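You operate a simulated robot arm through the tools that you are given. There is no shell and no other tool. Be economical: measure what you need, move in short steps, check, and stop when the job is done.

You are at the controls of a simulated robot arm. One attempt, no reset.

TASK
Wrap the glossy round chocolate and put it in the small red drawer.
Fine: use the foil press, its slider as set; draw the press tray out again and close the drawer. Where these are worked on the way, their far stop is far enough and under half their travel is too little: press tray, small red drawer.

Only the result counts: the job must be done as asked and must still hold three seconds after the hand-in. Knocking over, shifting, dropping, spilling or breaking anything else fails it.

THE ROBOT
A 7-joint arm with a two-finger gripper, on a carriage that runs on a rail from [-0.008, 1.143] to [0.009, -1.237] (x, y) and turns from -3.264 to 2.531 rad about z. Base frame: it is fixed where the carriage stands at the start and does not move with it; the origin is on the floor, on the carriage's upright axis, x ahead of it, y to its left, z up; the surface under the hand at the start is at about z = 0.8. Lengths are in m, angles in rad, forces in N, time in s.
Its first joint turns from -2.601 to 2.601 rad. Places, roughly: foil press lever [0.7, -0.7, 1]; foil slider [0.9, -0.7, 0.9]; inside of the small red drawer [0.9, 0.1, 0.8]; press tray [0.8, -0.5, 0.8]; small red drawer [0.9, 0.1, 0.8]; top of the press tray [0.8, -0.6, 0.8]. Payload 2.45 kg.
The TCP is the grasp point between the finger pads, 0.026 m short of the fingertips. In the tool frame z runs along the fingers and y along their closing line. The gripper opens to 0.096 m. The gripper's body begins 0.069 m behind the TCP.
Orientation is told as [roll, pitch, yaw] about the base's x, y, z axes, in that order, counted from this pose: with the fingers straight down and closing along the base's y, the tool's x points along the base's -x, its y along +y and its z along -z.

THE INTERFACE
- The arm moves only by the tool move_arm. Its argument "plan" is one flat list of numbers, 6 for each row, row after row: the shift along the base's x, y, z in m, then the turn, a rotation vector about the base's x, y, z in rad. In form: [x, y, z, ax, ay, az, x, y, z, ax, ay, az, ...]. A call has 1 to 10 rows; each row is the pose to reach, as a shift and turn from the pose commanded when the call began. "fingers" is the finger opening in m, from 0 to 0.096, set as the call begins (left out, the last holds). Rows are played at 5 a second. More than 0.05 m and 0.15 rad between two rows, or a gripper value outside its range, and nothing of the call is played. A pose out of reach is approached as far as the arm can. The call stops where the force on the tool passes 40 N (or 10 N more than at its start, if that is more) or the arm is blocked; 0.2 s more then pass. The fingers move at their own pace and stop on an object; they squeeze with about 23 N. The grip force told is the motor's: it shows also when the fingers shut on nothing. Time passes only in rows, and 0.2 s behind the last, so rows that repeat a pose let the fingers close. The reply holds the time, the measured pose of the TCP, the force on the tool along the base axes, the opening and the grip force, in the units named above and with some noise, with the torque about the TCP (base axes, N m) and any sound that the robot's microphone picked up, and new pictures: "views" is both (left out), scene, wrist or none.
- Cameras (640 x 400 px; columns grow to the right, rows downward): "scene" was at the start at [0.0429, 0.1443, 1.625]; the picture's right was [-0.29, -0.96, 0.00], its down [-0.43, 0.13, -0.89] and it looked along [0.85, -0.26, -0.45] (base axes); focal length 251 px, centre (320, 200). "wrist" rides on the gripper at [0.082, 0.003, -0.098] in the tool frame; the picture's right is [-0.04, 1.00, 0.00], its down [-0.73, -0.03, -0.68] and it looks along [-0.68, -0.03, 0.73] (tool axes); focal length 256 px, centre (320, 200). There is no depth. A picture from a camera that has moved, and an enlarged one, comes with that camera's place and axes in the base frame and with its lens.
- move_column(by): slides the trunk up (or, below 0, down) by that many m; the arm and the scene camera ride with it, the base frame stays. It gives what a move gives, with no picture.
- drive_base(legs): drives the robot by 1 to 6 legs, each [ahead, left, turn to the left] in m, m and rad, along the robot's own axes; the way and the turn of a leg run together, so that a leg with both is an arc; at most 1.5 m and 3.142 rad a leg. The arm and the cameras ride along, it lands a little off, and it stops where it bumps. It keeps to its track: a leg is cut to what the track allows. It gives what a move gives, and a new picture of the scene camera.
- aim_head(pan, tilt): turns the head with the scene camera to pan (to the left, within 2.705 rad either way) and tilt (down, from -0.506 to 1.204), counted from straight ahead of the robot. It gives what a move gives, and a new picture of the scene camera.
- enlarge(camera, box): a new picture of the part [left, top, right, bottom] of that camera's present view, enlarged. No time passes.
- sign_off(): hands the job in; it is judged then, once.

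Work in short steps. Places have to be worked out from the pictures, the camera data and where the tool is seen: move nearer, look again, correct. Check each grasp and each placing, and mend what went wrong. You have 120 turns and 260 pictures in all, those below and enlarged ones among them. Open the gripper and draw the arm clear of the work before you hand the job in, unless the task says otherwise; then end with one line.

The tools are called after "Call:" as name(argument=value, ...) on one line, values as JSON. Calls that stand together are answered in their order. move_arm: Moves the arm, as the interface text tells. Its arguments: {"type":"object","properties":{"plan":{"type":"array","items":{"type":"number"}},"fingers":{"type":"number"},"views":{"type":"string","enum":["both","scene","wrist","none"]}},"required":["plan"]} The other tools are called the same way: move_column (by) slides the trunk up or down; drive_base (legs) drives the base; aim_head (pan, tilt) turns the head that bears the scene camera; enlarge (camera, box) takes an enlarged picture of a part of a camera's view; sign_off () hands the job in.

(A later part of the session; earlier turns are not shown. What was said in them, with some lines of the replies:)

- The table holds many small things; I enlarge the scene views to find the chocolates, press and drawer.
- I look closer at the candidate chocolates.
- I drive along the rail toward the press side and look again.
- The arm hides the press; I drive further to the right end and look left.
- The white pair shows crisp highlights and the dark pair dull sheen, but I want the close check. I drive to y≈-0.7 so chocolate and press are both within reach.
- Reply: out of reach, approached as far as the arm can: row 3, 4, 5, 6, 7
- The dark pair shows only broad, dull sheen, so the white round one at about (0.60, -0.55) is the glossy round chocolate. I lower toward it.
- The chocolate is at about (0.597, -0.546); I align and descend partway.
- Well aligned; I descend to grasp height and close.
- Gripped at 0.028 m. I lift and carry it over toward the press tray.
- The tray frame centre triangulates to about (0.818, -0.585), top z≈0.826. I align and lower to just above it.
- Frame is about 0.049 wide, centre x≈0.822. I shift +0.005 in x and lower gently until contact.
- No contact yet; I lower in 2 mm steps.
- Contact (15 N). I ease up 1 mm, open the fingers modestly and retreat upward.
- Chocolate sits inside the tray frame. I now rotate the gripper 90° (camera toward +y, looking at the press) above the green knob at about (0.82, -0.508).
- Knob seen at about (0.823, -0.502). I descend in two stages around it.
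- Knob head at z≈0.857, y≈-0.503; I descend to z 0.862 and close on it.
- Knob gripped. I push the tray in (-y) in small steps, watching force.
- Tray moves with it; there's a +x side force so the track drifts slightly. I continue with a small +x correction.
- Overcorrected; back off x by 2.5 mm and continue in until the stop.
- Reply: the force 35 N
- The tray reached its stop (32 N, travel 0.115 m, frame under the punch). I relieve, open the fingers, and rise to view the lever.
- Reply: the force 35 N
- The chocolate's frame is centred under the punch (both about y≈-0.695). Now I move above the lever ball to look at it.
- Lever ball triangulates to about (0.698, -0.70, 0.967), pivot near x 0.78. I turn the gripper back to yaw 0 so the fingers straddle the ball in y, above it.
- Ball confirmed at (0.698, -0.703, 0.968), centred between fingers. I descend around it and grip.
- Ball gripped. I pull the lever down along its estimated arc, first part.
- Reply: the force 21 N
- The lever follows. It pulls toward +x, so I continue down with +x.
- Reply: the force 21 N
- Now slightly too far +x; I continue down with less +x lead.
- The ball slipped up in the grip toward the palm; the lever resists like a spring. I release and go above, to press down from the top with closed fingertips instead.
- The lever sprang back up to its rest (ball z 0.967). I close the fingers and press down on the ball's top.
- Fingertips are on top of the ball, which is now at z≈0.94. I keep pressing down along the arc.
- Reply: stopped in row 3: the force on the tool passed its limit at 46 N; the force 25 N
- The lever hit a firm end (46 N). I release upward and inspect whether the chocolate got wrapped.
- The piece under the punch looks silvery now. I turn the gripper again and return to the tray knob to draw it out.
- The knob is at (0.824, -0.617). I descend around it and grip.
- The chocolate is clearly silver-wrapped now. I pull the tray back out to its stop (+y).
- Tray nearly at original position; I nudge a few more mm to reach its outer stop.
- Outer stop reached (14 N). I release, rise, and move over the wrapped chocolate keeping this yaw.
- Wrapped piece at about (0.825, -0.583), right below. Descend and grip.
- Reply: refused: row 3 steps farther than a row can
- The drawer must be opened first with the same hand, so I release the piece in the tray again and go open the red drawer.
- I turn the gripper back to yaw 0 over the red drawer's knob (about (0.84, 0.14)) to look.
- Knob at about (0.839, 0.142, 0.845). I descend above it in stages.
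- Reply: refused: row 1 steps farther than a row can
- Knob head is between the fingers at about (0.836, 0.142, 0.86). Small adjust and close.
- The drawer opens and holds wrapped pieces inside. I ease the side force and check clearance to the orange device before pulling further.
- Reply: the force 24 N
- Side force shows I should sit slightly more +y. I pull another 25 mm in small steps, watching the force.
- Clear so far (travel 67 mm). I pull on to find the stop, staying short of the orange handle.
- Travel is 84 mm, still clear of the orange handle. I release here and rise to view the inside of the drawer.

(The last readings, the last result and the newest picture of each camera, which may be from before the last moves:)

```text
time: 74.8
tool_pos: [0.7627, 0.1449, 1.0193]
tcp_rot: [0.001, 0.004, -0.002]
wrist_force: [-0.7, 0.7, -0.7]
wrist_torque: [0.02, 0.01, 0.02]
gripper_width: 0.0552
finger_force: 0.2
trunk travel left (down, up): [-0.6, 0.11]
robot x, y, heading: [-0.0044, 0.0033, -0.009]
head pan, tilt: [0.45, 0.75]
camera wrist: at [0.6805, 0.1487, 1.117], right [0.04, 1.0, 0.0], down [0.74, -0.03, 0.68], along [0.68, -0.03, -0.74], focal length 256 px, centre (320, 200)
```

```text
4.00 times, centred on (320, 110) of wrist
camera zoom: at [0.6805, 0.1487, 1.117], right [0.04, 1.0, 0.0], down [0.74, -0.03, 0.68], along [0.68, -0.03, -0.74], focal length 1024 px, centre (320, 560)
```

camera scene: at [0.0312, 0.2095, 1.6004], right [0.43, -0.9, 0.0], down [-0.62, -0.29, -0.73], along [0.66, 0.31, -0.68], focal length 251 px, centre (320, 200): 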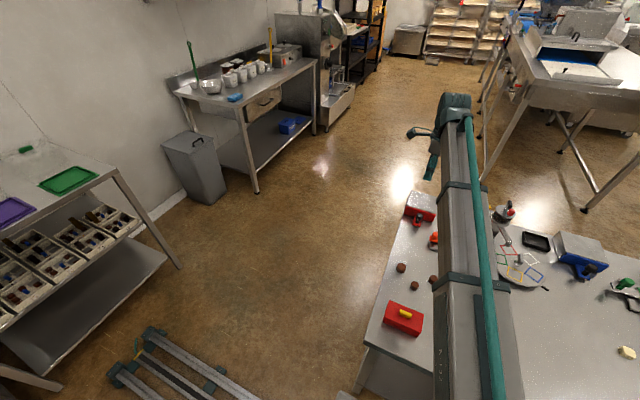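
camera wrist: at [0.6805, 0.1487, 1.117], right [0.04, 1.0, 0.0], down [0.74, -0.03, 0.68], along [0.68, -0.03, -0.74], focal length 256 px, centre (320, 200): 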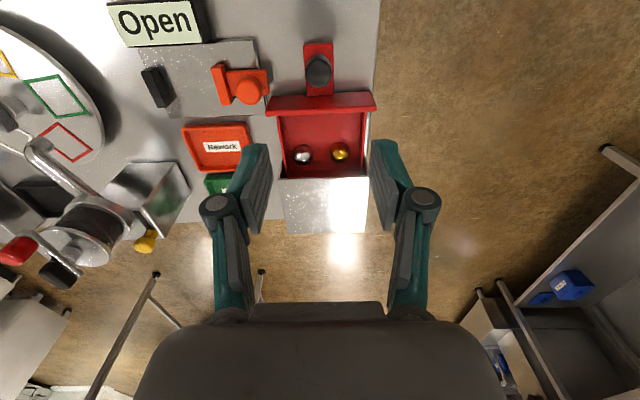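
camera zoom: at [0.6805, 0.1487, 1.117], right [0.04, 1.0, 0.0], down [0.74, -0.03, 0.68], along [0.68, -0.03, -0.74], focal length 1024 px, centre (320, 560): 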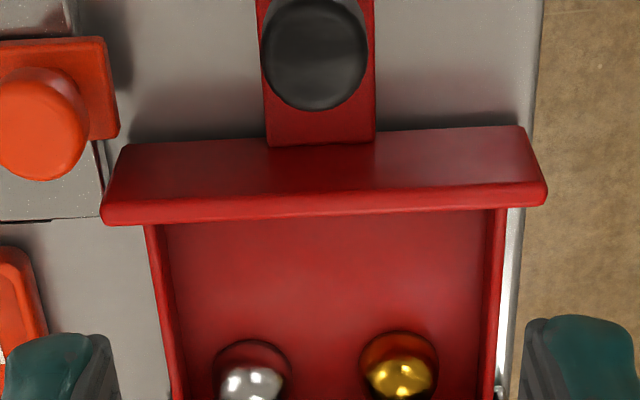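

The drawer's front half is free: I will place at about (0.823, 0.142), ahead of the two pieces. I raise, drive to mid-rail so both places are in reach, and fetch the piece.

Call:
move_arm(plan=[0, 0, 0.04, 0, 0, 0, 0, 0, 0.08, 0, 0, 0], views="none")

Call:
drive_base(legs=[[0, -0.28, 0]])

Call:
move_arm(plan=[0.006, -0.045, 0, 0, 0, 0, 0.012, -0.09, 0, 0, 0, 0, 0.018, -0.135, 0, 0, 0, 0, 0.024, -0.18, 0, 0, 0, 0, 0.03, -0.225, 0, 0, 0, 0, 0.036, -0.27, 0, 0, 0, 0, 0.042, -0.315, 0, 0, 0, 0, 0.048, -0.36, 0, 0, 0, 0, 0.052, -0.4, 0, 0, 0, 0, 0.056, -0.43, -0.03, 0, 0, 0])

```text
time: 75.4
tool_pos: [0.7625, 0.1437, 1.0979]
tcp_rot: [0.001, 0.004, -0.001]
wrist_force: [-0.3, -0.3, -0.6]
wrist_torque: [-0.02, -0.01, 0.0]
gripper_width: 0.055
finger_force: 0.0
trunk travel left (down, up): [-0.6, 0.11]
robot x, y, heading: [0.0039, 0.0035, -0.008]
head pan, tilt: [0.45, 0.75]
```

```text
time: 77.3
tool_pos: [0.7645, -0.1303, 1.0978]
tcp_rot: [0.0, 0.003, 0.0]
wrist_force: [0.5, -0.1, -0.5]
wrist_torque: [0.03, -0.01, -0.02]
gripper_width: 0.0549
finger_force: 0.1
trunk travel left (down, up): [-0.6, 0.11]
robot x, y, heading: [0.0006, -0.2745, -0.004]
head pan, tilt: [0.45, 0.75]
camera scene: at [0.0326, -0.0681, 1.6005], right [0.43, -0.9, 0.0], down [-0.62, -0.29, -0.73], along [0.66, 0.32, -0.68], focal length 251 px, centre (320, 200)
```

scene: 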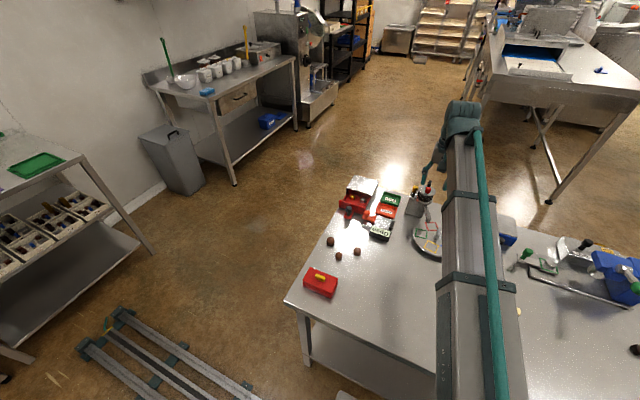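

```text
time: 79.5
tool_pos: [0.8201, -0.5611, 1.067]
tcp_rot: [0.0, 0.003, 0.003]
wrist_force: [-0.4, -0.2, 0.9]
wrist_torque: [0.04, 0.03, 0.01]
gripper_width: 0.0549
finger_force: 0.1
trunk travel left (down, up): [-0.6, 0.11]
robot x, y, heading: [0.0031, -0.274, -0.002]
head pan, tilt: [0.45, 0.75]
camera scene: at [0.0327, -0.0679, 1.6005], right [0.43, -0.9, 0.0], down [-0.62, -0.29, -0.73], along [0.66, 0.32, -0.68], focal length 251 px, centre (320, 200)
camera wrist: at [0.7381, -0.5572, 1.1648], right [0.04, 1.0, 0.0], down [0.74, -0.03, 0.68], along [0.68, -0.03, -0.74], focal length 256 px, centre (320, 200)
```

scene: 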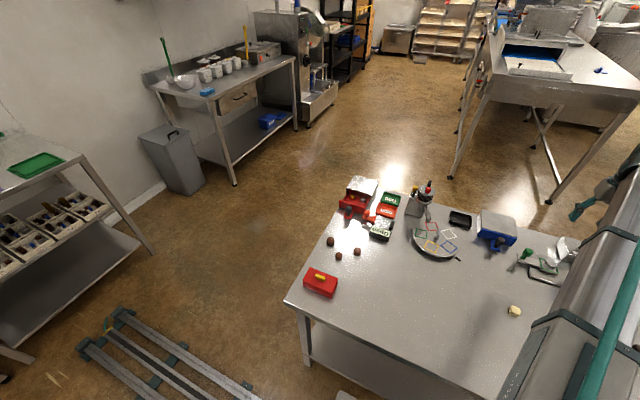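
wrist: 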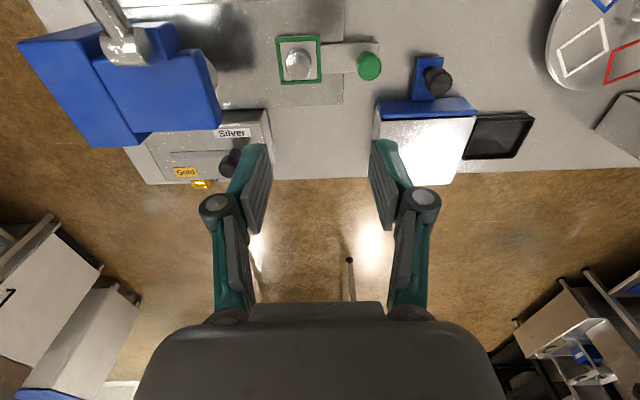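

The piece is at (0.823, -0.584). I lower onto it.

Call:
move_arm(plan=[0.003, -0.012, -0.04, 0, 0, 0, 0.003, -0.024, -0.08, 0, 0, 0, 0.003, -0.024, -0.125, 0, 0, 0], views="wrist")

```text
time: 80.3
tool_pos: [0.8216, -0.5849, 0.9433]
tcp_rot: [-0.001, 0.003, 0.003]
wrist_force: [0.1, -0.7, -0.4]
wrist_torque: [0.01, -0.01, 0.04]
gripper_width: 0.055
finger_force: 0.1
trunk travel left (down, up): [-0.6, 0.11]
robot x, y, heading: [0.0, -0.2763, -0.002]
head pan, tilt: [0.45, 0.75]
camera wrist: at [0.7403, -0.5797, 1.0399], right [0.04, 1.0, 0.0], down [0.74, -0.03, 0.68], along [0.68, -0.03, -0.74], focal length 256 px, centre (320, 200)
```

wrist: 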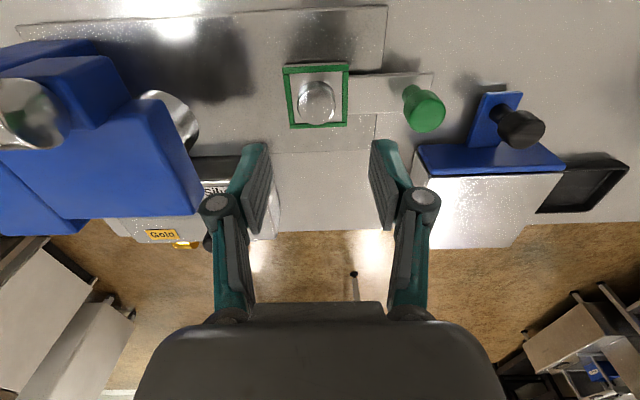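

Call:
move_arm(plan=[0.001, 0, -0.045, 0, 0, 0, 0.001, 0, -0.075, 0, 0, 0, 0.001, 0, -0.0885, 0, 0, 0], views="none")

Call:
move_arm(plan=[0, 0, 0, 0, 0, 0, 0, 0, 0, 0, 0, 0, 0, 0, 0, 0, 0, 0], fingers=0.015, views="wrist")

```text
time: 81.2
tool_pos: [0.8241, -0.5848, 0.8545]
tcp_rot: [0.001, 0.003, 0.001]
wrist_force: [-0.4, 0.7, 0.0]
wrist_torque: [-0.01, 0.0, 0.02]
gripper_width: 0.0551
finger_force: 0.0
trunk travel left (down, up): [-0.6, 0.11]
robot x, y, heading: [0.0007, -0.2757, -0.001]
head pan, tilt: [0.45, 0.75]
```

```text
time: 82.0
tool_pos: [0.824, -0.5839, 0.8539]
tcp_rot: [-0.001, 0.004, 0.001]
wrist_force: [-0.5, -0.4, -1.1]
wrist_torque: [0.02, 0.0, 0.01]
gripper_width: 0.0279
finger_force: 23.1
trunk travel left (down, up): [-0.6, 0.11]
robot x, y, heading: [0.0019, -0.2747, -0.007]
head pan, tilt: [0.45, 0.75]
camera wrist: at [0.7417, -0.5802, 0.9521], right [0.04, 1.0, 0.0], down [0.74, -0.03, 0.68], along [0.68, -0.03, -0.74], focal length 256 px, centre (320, 200)
```

wrist: 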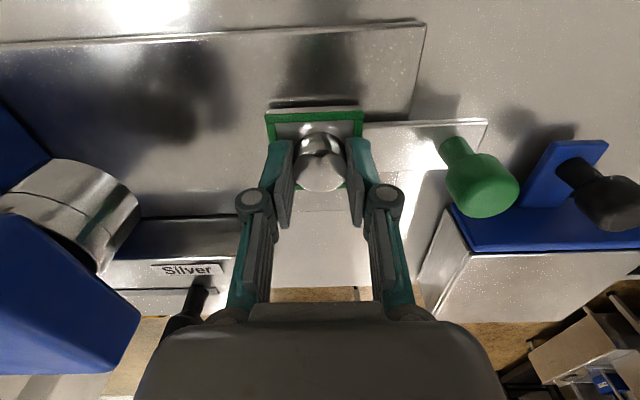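

Gripped. I lift straight up and carry it along the same safe corridor (z≈1.10, x≈0.77) toward the drawer.

Call:
move_arm(plan=[0, 0, 0.045, 0, 0, 0, 0, 0, 0.09, 0, 0, 0, 0, 0, 0.135, 0, 0, 0, 0, 0.01, 0.18, 0, 0, 0, -0.01, 0.03, 0.22, 0, 0, 0, -0.02, 0.06, 0.246, 0, 0, 0, -0.03, 0.105, 0.246, 0, 0, 0, -0.04, 0.15, 0.246, 0, 0, 0, -0.05, 0.195, 0.246, 0, 0, 0, -0.055, 0.24, 0.246, 0, 0, 0], views="none")

Call:
move_arm(plan=[0, 0.045, 0, 0, 0, 0, 0, 0.09, 0, 0, 0, 0, 0, 0.135, 0, 0, 0, 0, 0, 0.18, 0, 0, 0, 0, 0, 0.225, 0, 0, 0, 0, 0, 0.27, 0, 0, 0, 0, 0, 0.315, 0, 0, 0, 0, 0, 0.36, 0, 0, 0, 0, 0, 0.405, 0, 0, 0, 0, 0.005, 0.45, 0, 0, 0, 0], views="none")

Call:
move_arm(plan=[0.015, 0.02, -0.03, 0, 0, 0, 0.03, 0.033, -0.06, 0, 0, 0, 0.035, 0.034, -0.09, 0, 0, 0], views="wrist")

```text
time: 84.2
tool_pos: [0.7695, -0.3438, 1.099]
tcp_rot: [-0.001, 0.004, 0.001]
wrist_force: [0.5, -0.5, 0.4]
wrist_torque: [-0.02, 0.01, 0.01]
gripper_width: 0.0278
finger_force: 23.4
trunk travel left (down, up): [-0.6, 0.11]
robot x, y, heading: [0.0014, -0.2754, -0.006]
head pan, tilt: [0.45, 0.75]
```

```text
time: 86.3
tool_pos: [0.7749, 0.1058, 1.1009]
tcp_rot: [0.0, 0.003, 0.002]
wrist_force: [0.4, 0.4, -0.4]
wrist_torque: [0.02, 0.02, -0.01]
gripper_width: 0.0278
finger_force: 23.3
trunk travel left (down, up): [-0.6, 0.11]
robot x, y, heading: [0.0029, -0.2759, -0.003]
head pan, tilt: [0.45, 0.75]
```

```text
time: 87.2
tool_pos: [0.8068, 0.1397, 1.0107]
tcp_rot: [0.002, 0.002, 0.001]
wrist_force: [-0.3, 0.0, 0.6]
wrist_torque: [0.0, 0.01, 0.02]
gripper_width: 0.0281
finger_force: 23.2
trunk travel left (down, up): [-0.6, 0.11]
robot x, y, heading: [0.0049, -0.273, -0.001]
head pan, tilt: [0.45, 0.75]
camera wrist: at [0.7266, 0.1439, 1.1087], right [0.04, 1.0, 0.0], down [0.74, -0.03, 0.68], along [0.68, -0.03, -0.74], focal length 256 px, centre (320, 200)
```

wrist: 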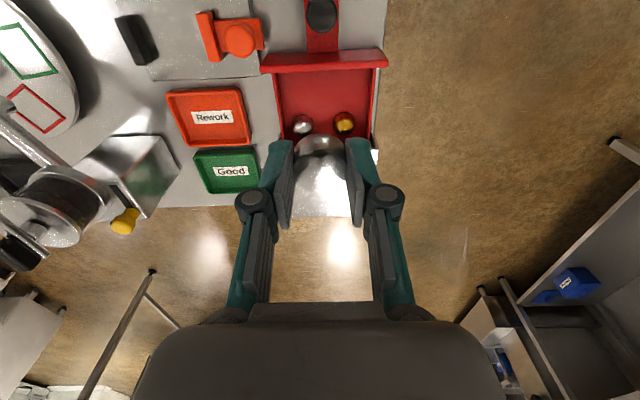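

Free area centre about (0.826, 0.142). I lower to z≈0.90 over it and check.

Call:
move_arm(plan=[0.008, 0.001, -0.04, 0, 0, 0, 0.017, 0.002, -0.08, 0, 0, 0, 0.018, 0.002, -0.11, 0, 0, 0], views="wrist")

```text
time: 88.0
tool_pos: [0.8266, 0.1414, 0.8995]
tcp_rot: [0.0, 0.003, 0.002]
wrist_force: [0.1, -0.4, 0.0]
wrist_torque: [0.01, -0.03, 0.01]
gripper_width: 0.0279
finger_force: 23.7
trunk travel left (down, up): [-0.6, 0.11]
robot x, y, heading: [0.0041, -0.2758, -0.004]
head pan, tilt: [0.45, 0.75]
camera wrist: at [0.7447, 0.1462, 0.9979], right [0.04, 1.0, 0.0], down [0.74, -0.03, 0.68], along [0.68, -0.03, -0.74], focal length 256 px, centre (320, 200)
```

wrist: 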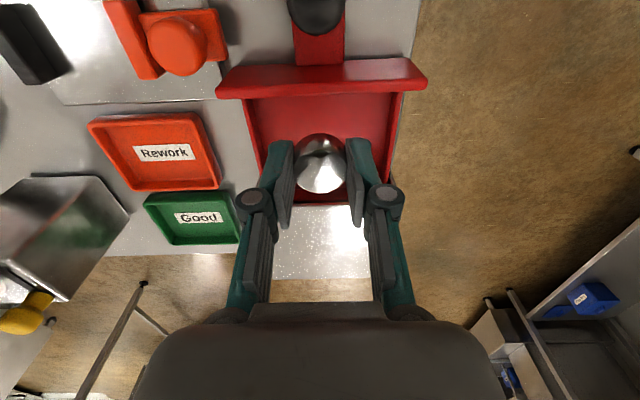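

Position good; the fingers clear the front wall and pieces. I lower gently to contact.

Call:
move_arm(plan=[-0.001, 0, -0.03, 0, 0, 0, -0.001, 0, -0.05, 0, 0, 0, -0.001, 0, -0.055, 0, 0, 0, -0.001, 0, -0.058, 0, 0, 0], views="wrist")

```text
time: 89.0
tool_pos: [0.826, 0.1406, 0.8415]
tcp_rot: [0.0, 0.004, 0.001]
wrist_force: [0.5, 0.4, 0.9]
wrist_torque: [-0.03, 0.0, -0.01]
gripper_width: 0.0279
finger_force: 23.2
trunk travel left (down, up): [-0.6, 0.11]
robot x, y, heading: [0.0048, -0.2745, -0.005]
head pan, tilt: [0.45, 0.75]
camera wrist: at [0.7439, 0.1461, 0.94], right [0.04, 1.0, 0.0], down [0.74, -0.03, 0.68], along [0.68, -0.03, -0.74], focal length 256 px, centre (320, 200)
```

wrist: 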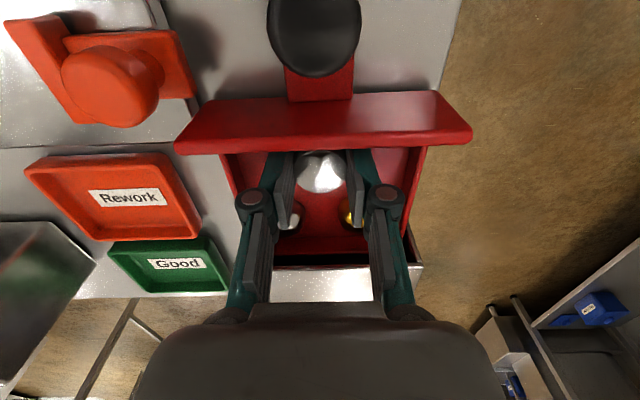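

Call:
move_arm(plan=[0, 0, -0.002, 0, 0, 0, 0, 0, -0.004, 0, 0, 0], views="none")

```text
time: 89.5
tool_pos: [0.8257, 0.1412, 0.8411]
tcp_rot: [0.002, 0.0, 0.002]
wrist_force: [0.6, 0.9, 23.7]
wrist_torque: [0.03, -0.08, 0.05]
gripper_width: 0.0279
finger_force: 22.6
trunk travel left (down, up): [-0.6, 0.11]
robot x, y, heading: [0.0001, -0.2786, 0.002]
head pan, tilt: [0.45, 0.75]
```

Contact with the drawer floor (24 N). I ease up, open modestly and rise.

Call:
move_arm(plan=[0, 0, 0.003, 0, 0, 0], views="none")

Call:
move_arm(plan=[0, 0, 0, 0, 0, 0, 0, 0, 0, 0, 0, 0], fingers=0.045, views="none")

Call:
move_arm(plan=[0, 0, 0.03, 0, 0, 0, 0, 0, 0.07, 0, 0, 0, -0.02, 0, 0.11, 0, 0, 0, -0.05, 0, 0.14, 0, 0, 0], views="wrist")

```text
time: 90.0
tool_pos: [0.8249, 0.1419, 0.8422]
tcp_rot: [0.001, 0.004, 0.001]
wrist_force: [-0.5, 1.9, 12.0]
wrist_torque: [0.02, -0.04, 0.05]
gripper_width: 0.0281
finger_force: 22.7
trunk travel left (down, up): [-0.6, 0.11]
robot x, y, heading: [0.0041, -0.2726, -0.005]
head pan, tilt: [0.45, 0.75]
```

```text
time: 90.5
tool_pos: [0.8247, 0.1437, 0.8412]
tcp_rot: [0.002, 0.005, 0.002]
wrist_force: [0.5, -0.1, 0.5]
wrist_torque: [0.01, 0.0, -0.02]
gripper_width: 0.0452
finger_force: 0.1
trunk travel left (down, up): [-0.6, 0.11]
robot x, y, heading: [-0.0023, -0.2731, -0.003]
head pan, tilt: [0.45, 0.75]
```

```text
time: 91.5
tool_pos: [0.7772, 0.1425, 0.9817]
tcp_rot: [0.0, 0.003, 0.001]
wrist_force: [0.1, 0.6, 0.1]
wrist_torque: [-0.01, 0.02, -0.03]
gripper_width: 0.0453
finger_force: 0.0
trunk travel left (down, up): [-0.6, 0.11]
robot x, y, heading: [0.0064, -0.2724, -0.009]
head pan, tilt: [0.45, 0.75]
camera wrist: at [0.6942, 0.1464, 1.0792], right [0.04, 1.0, 0.0], down [0.74, -0.03, 0.68], along [0.68, -0.03, -0.74], focal length 256 px, centre (320, 200)
```

wrist: 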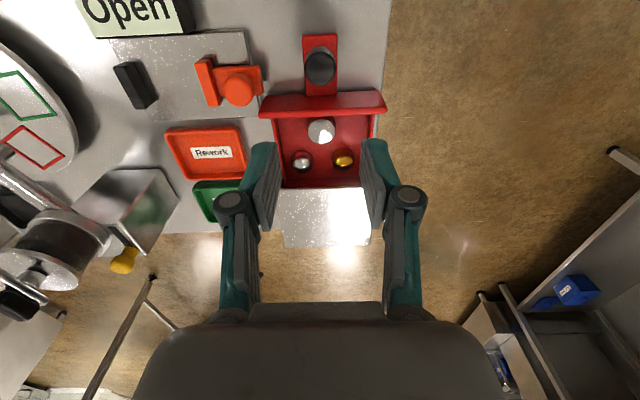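

The piece lies freely in the drawer. I now grip the drawer knob again at (0.753, 0.142, 0.858) to push it closed.

Call:
move_arm(plan=[-0.02, 0, -0.03, 0, 0, 0, -0.0245, 0, -0.07, 0, 0, 0, -0.0245, 0, -0.11, 0, 0, 0, -0.0245, 0, -0.124, 0, 0, 0], views="wrist")

Call:
move_arm(plan=[0, 0, 0, 0, 0, 0, 0, 0, 0, 0, 0, 0, 0, 0, 0, 0, 0, 0], fingers=0.0, views="none")

```text
time: 92.5
tool_pos: [0.7509, 0.142, 0.8562]
tcp_rot: [0.001, 0.004, 0.002]
wrist_force: [-1.0, -0.4, 0.1]
wrist_torque: [0.0, -0.01, -0.01]
gripper_width: 0.0448
finger_force: 0.1
trunk travel left (down, up): [-0.6, 0.11]
robot x, y, heading: [0.0018, -0.2788, -0.002]
head pan, tilt: [0.45, 0.75]
camera wrist: at [0.6694, 0.1466, 0.9546], right [0.04, 1.0, 0.0], down [0.74, -0.03, 0.68], along [0.68, -0.03, -0.74], focal length 256 px, centre (320, 200)
```

wrist: 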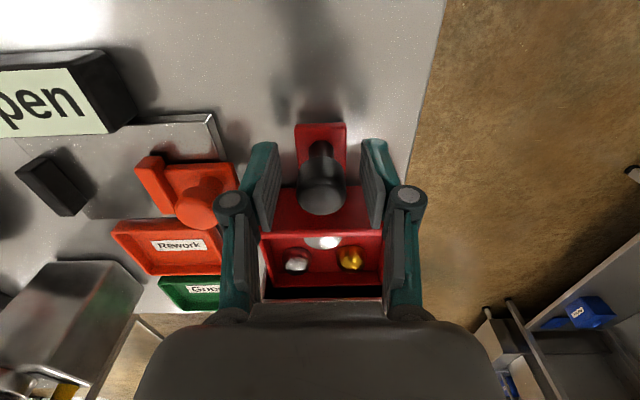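

```text
time: 93.3
tool_pos: [0.7514, 0.1425, 0.8566]
tcp_rot: [0.002, 0.003, 0.001]
wrist_force: [0.2, 2.7, -1.2]
wrist_torque: [0.1, -0.1, 0.0]
gripper_width: 0.0251
finger_force: 45.3
trunk travel left (down, up): [-0.6, 0.11]
robot x, y, heading: [0.0024, -0.2736, -0.004]
head pan, tilt: [0.45, 0.75]
```

Gripped. I push the drawer in smoothly (+x).

Call:
move_arm(plan=[0.006, 0, 0, 0, 0, 0, 0.014, 0, 0, 0, 0, 0, 0.022, 0, 0, 0, 0, 0, 0.03, 0, 0, 0, 0, 0, 0.038, 0, 0, 0, 0, 0, 0.046, 0, 0, 0, 0, 0, 0.054, 0, 0, 0, 0, 0, 0.062, 0, 0, 0, 0, 0, 0.07, 0, 0, 0, 0, 0, 0.076, 0, 0, 0, 0, 0], views="wrist")

Call:
move_arm(plan=[0.004, 0.001, 0, 0, 0, 0, 0.008, 0.001, 0, 0, 0, 0, 0.012, 0.001, 0, 0, 0, 0], views="wrist")

```text
time: 95.5
tool_pos: [0.8274, 0.1436, 0.8567]
tcp_rot: [-0.001, 0.003, 0.002]
wrist_force: [0.6, 9.6, -3.3]
wrist_torque: [0.2, 0.19, 0.05]
gripper_width: 0.0249
finger_force: 44.6
trunk travel left (down, up): [-0.6, 0.11]
robot x, y, heading: [-0.002, -0.2741, -0.001]
head pan, tilt: [0.45, 0.75]
camera wrist: at [0.7461, 0.1477, 0.9546], right [0.04, 1.0, 0.0], down [0.74, -0.03, 0.68], along [0.68, -0.03, -0.74], focal length 256 px, centre (320, 200)
```

wrist: 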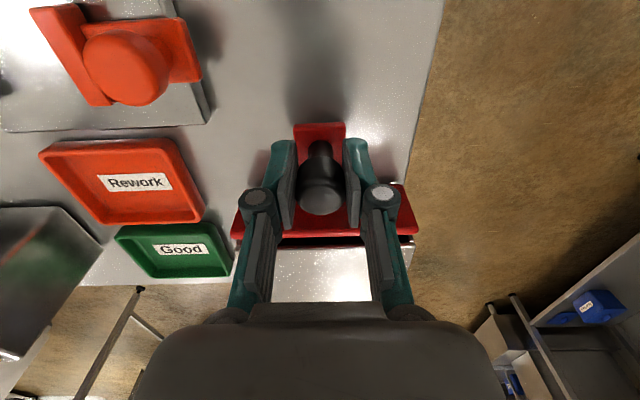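

```text
time: 96.3
tool_pos: [0.8373, 0.1435, 0.8556]
tcp_rot: [-0.002, 0.007, 0.002]
wrist_force: [-20.8, 4.0, -8.8]
wrist_torque: [-0.04, -0.54, -0.02]
gripper_width: 0.0247
finger_force: 45.0
trunk travel left (down, up): [-0.6, 0.11]
robot x, y, heading: [-0.0019, -0.2734, -0.006]
head pan, tilt: [0.45, 0.75]
camera wrist: at [0.7547, 0.1479, 0.955], right [0.04, 1.0, 0.0], down [0.74, -0.03, 0.67], along [0.67, -0.03, -0.74], focal length 256 px, centre (320, 200)
```

wrist: 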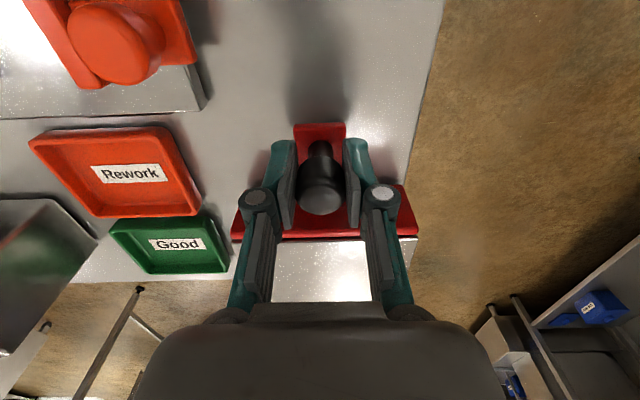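

Drawer is shut at its stop (21 N, x back at 0.837). I relax, release, rise, and check everything.

Call:
move_arm(plan=[-0.001, 0, 0, 0, 0, 0, -0.001, 0, 0, 0, 0, 0, -0.001, 0, 0, 0, 0, 0], fingers=0.055, views="none")

Call:
move_arm(plan=[0, 0, 0.045, 0, 0, 0, 0, 0, 0.09, 0, 0, 0, 0, 0, 0.135, 0, 0, 0, -0.02, -0.01, 0.18, 0, 0, 0, -0.04, -0.03, 0.22, 0, 0, 0, -0.05, -0.05, 0.26, 0, 0, 0])

Call:
enlarge(camera="scene", box=[440, 150, 640, 275])

Call:
enlarge(camera="wrist", box=[280, 40, 440, 140])

```text
time: 97.2
tool_pos: [0.8402, 0.1431, 0.8565]
tcp_rot: [0.0, 0.003, 0.001]
wrist_force: [0.6, -0.1, 0.4]
wrist_torque: [0.03, 0.0, -0.02]
gripper_width: 0.0549
finger_force: 0.1
trunk travel left (down, up): [-0.6, 0.11]
robot x, y, heading: [0.0011, -0.2726, -0.009]
head pan, tilt: [0.45, 0.75]
```

```text
refused: row 4 steps farther than a row can; nothing moved
```

```text
3.20 times, centred on (540, 212) of scene
camera zoom: at [0.0326, -0.0675, 1.6004], right [0.43, -0.9, 0.0], down [-0.62, -0.29, -0.73], along [0.66, 0.32, -0.68], focal length 803 px, centre (-384, 160)
```

zoom: 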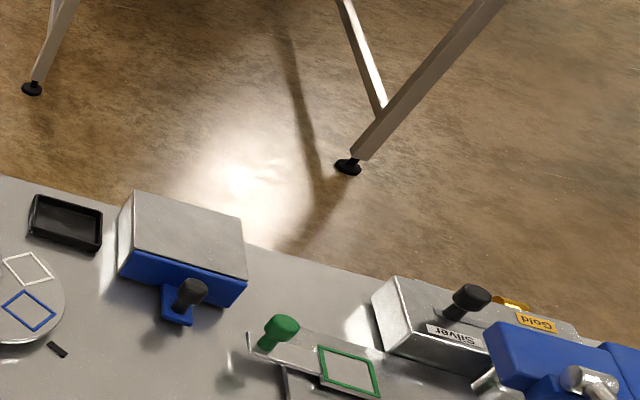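

```text
4.00 times, centred on (360, 90) of wrist
camera zoom: at [0.757, 0.1473, 0.9551], right [0.04, 1.0, 0.0], down [0.74, -0.03, 0.68], along [0.68, -0.03, -0.74], focal length 1024 px, centre (160, 640)
```

zoom: 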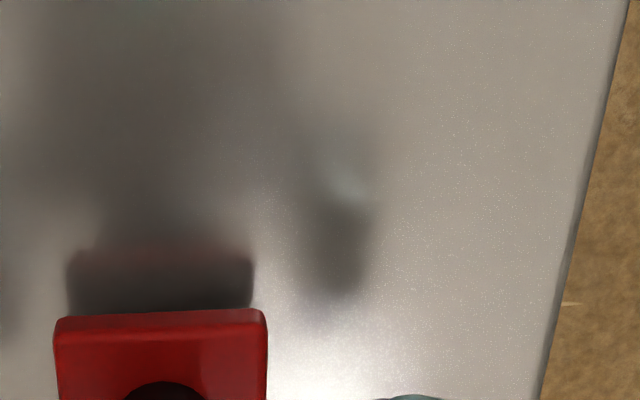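

The tray is out and empty. I withdraw the arm upward in smaller rows and check the drawer.

Call:
move_arm(plan=[0, 0, 0.045, 0, 0, 0, 0, 0, 0.09, 0, 0, 0, 0, 0, 0.135, 0, 0, 0, -0.01, -0.01, 0.175, 0, 0, 0, -0.03, -0.02, 0.21, 0, 0, 0, -0.05, -0.03, 0.245, 0, 0, 0])

Call:
enlarge(camera="wrist", box=[240, 60, 432, 180])

```text
time: 98.5
tool_pos: [0.7881, 0.1133, 1.1023]
tcp_rot: [0.001, 0.003, 0.003]
wrist_force: [-0.5, -0.1, 0.4]
wrist_torque: [0.03, 0.04, -0.02]
gripper_width: 0.0549
finger_force: 0.0
trunk travel left (down, up): [-0.6, 0.11]
robot x, y, heading: [-0.0003, -0.2733, -0.003]
head pan, tilt: [0.45, 0.75]
camera scene: at [0.0322, -0.0677, 1.6004], right [0.43, -0.9, 0.0], down [-0.61, -0.29, -0.73], along [0.66, 0.32, -0.68], focal length 251 px, centre (320, 200)
camera wrist: at [0.7061, 0.1176, 1.2005], right [0.04, 1.0, 0.0], down [0.74, -0.03, 0.68], along [0.68, -0.03, -0.74], focal length 256 px, centre (320, 200)
```

scene: 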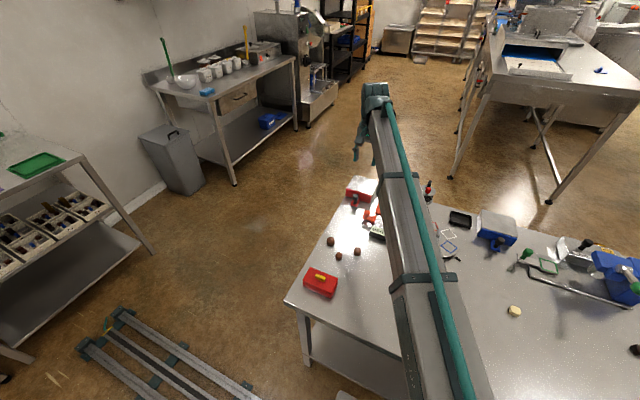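
wrist: 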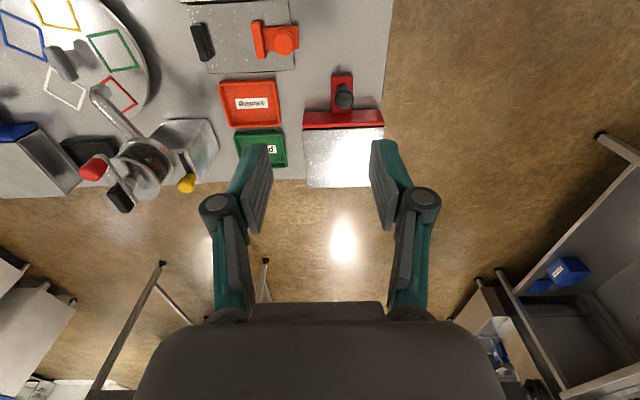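

```text
3.33 times, centred on (336, 120) of wrist
camera zoom: at [0.7061, 0.1176, 1.2005], right [0.04, 1.0, 0.0], down [0.74, -0.03, 0.68], along [0.68, -0.03, -0.74], focal length 853 px, centre (267, 467)
```

zoom: 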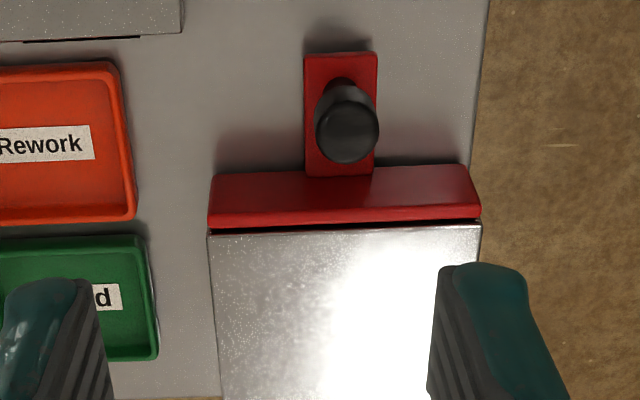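

The drawer is shut as at the start, the tray is out and empty, and the arm is clear. I hand in.

Call:
sign_off()

```text
The job is handed in.
```

I wrapped the glossy round (white) chocolate in silver foil on the press with its slider left as set, put it in the small red drawer and closed the drawer. The press tray is drawn out again.
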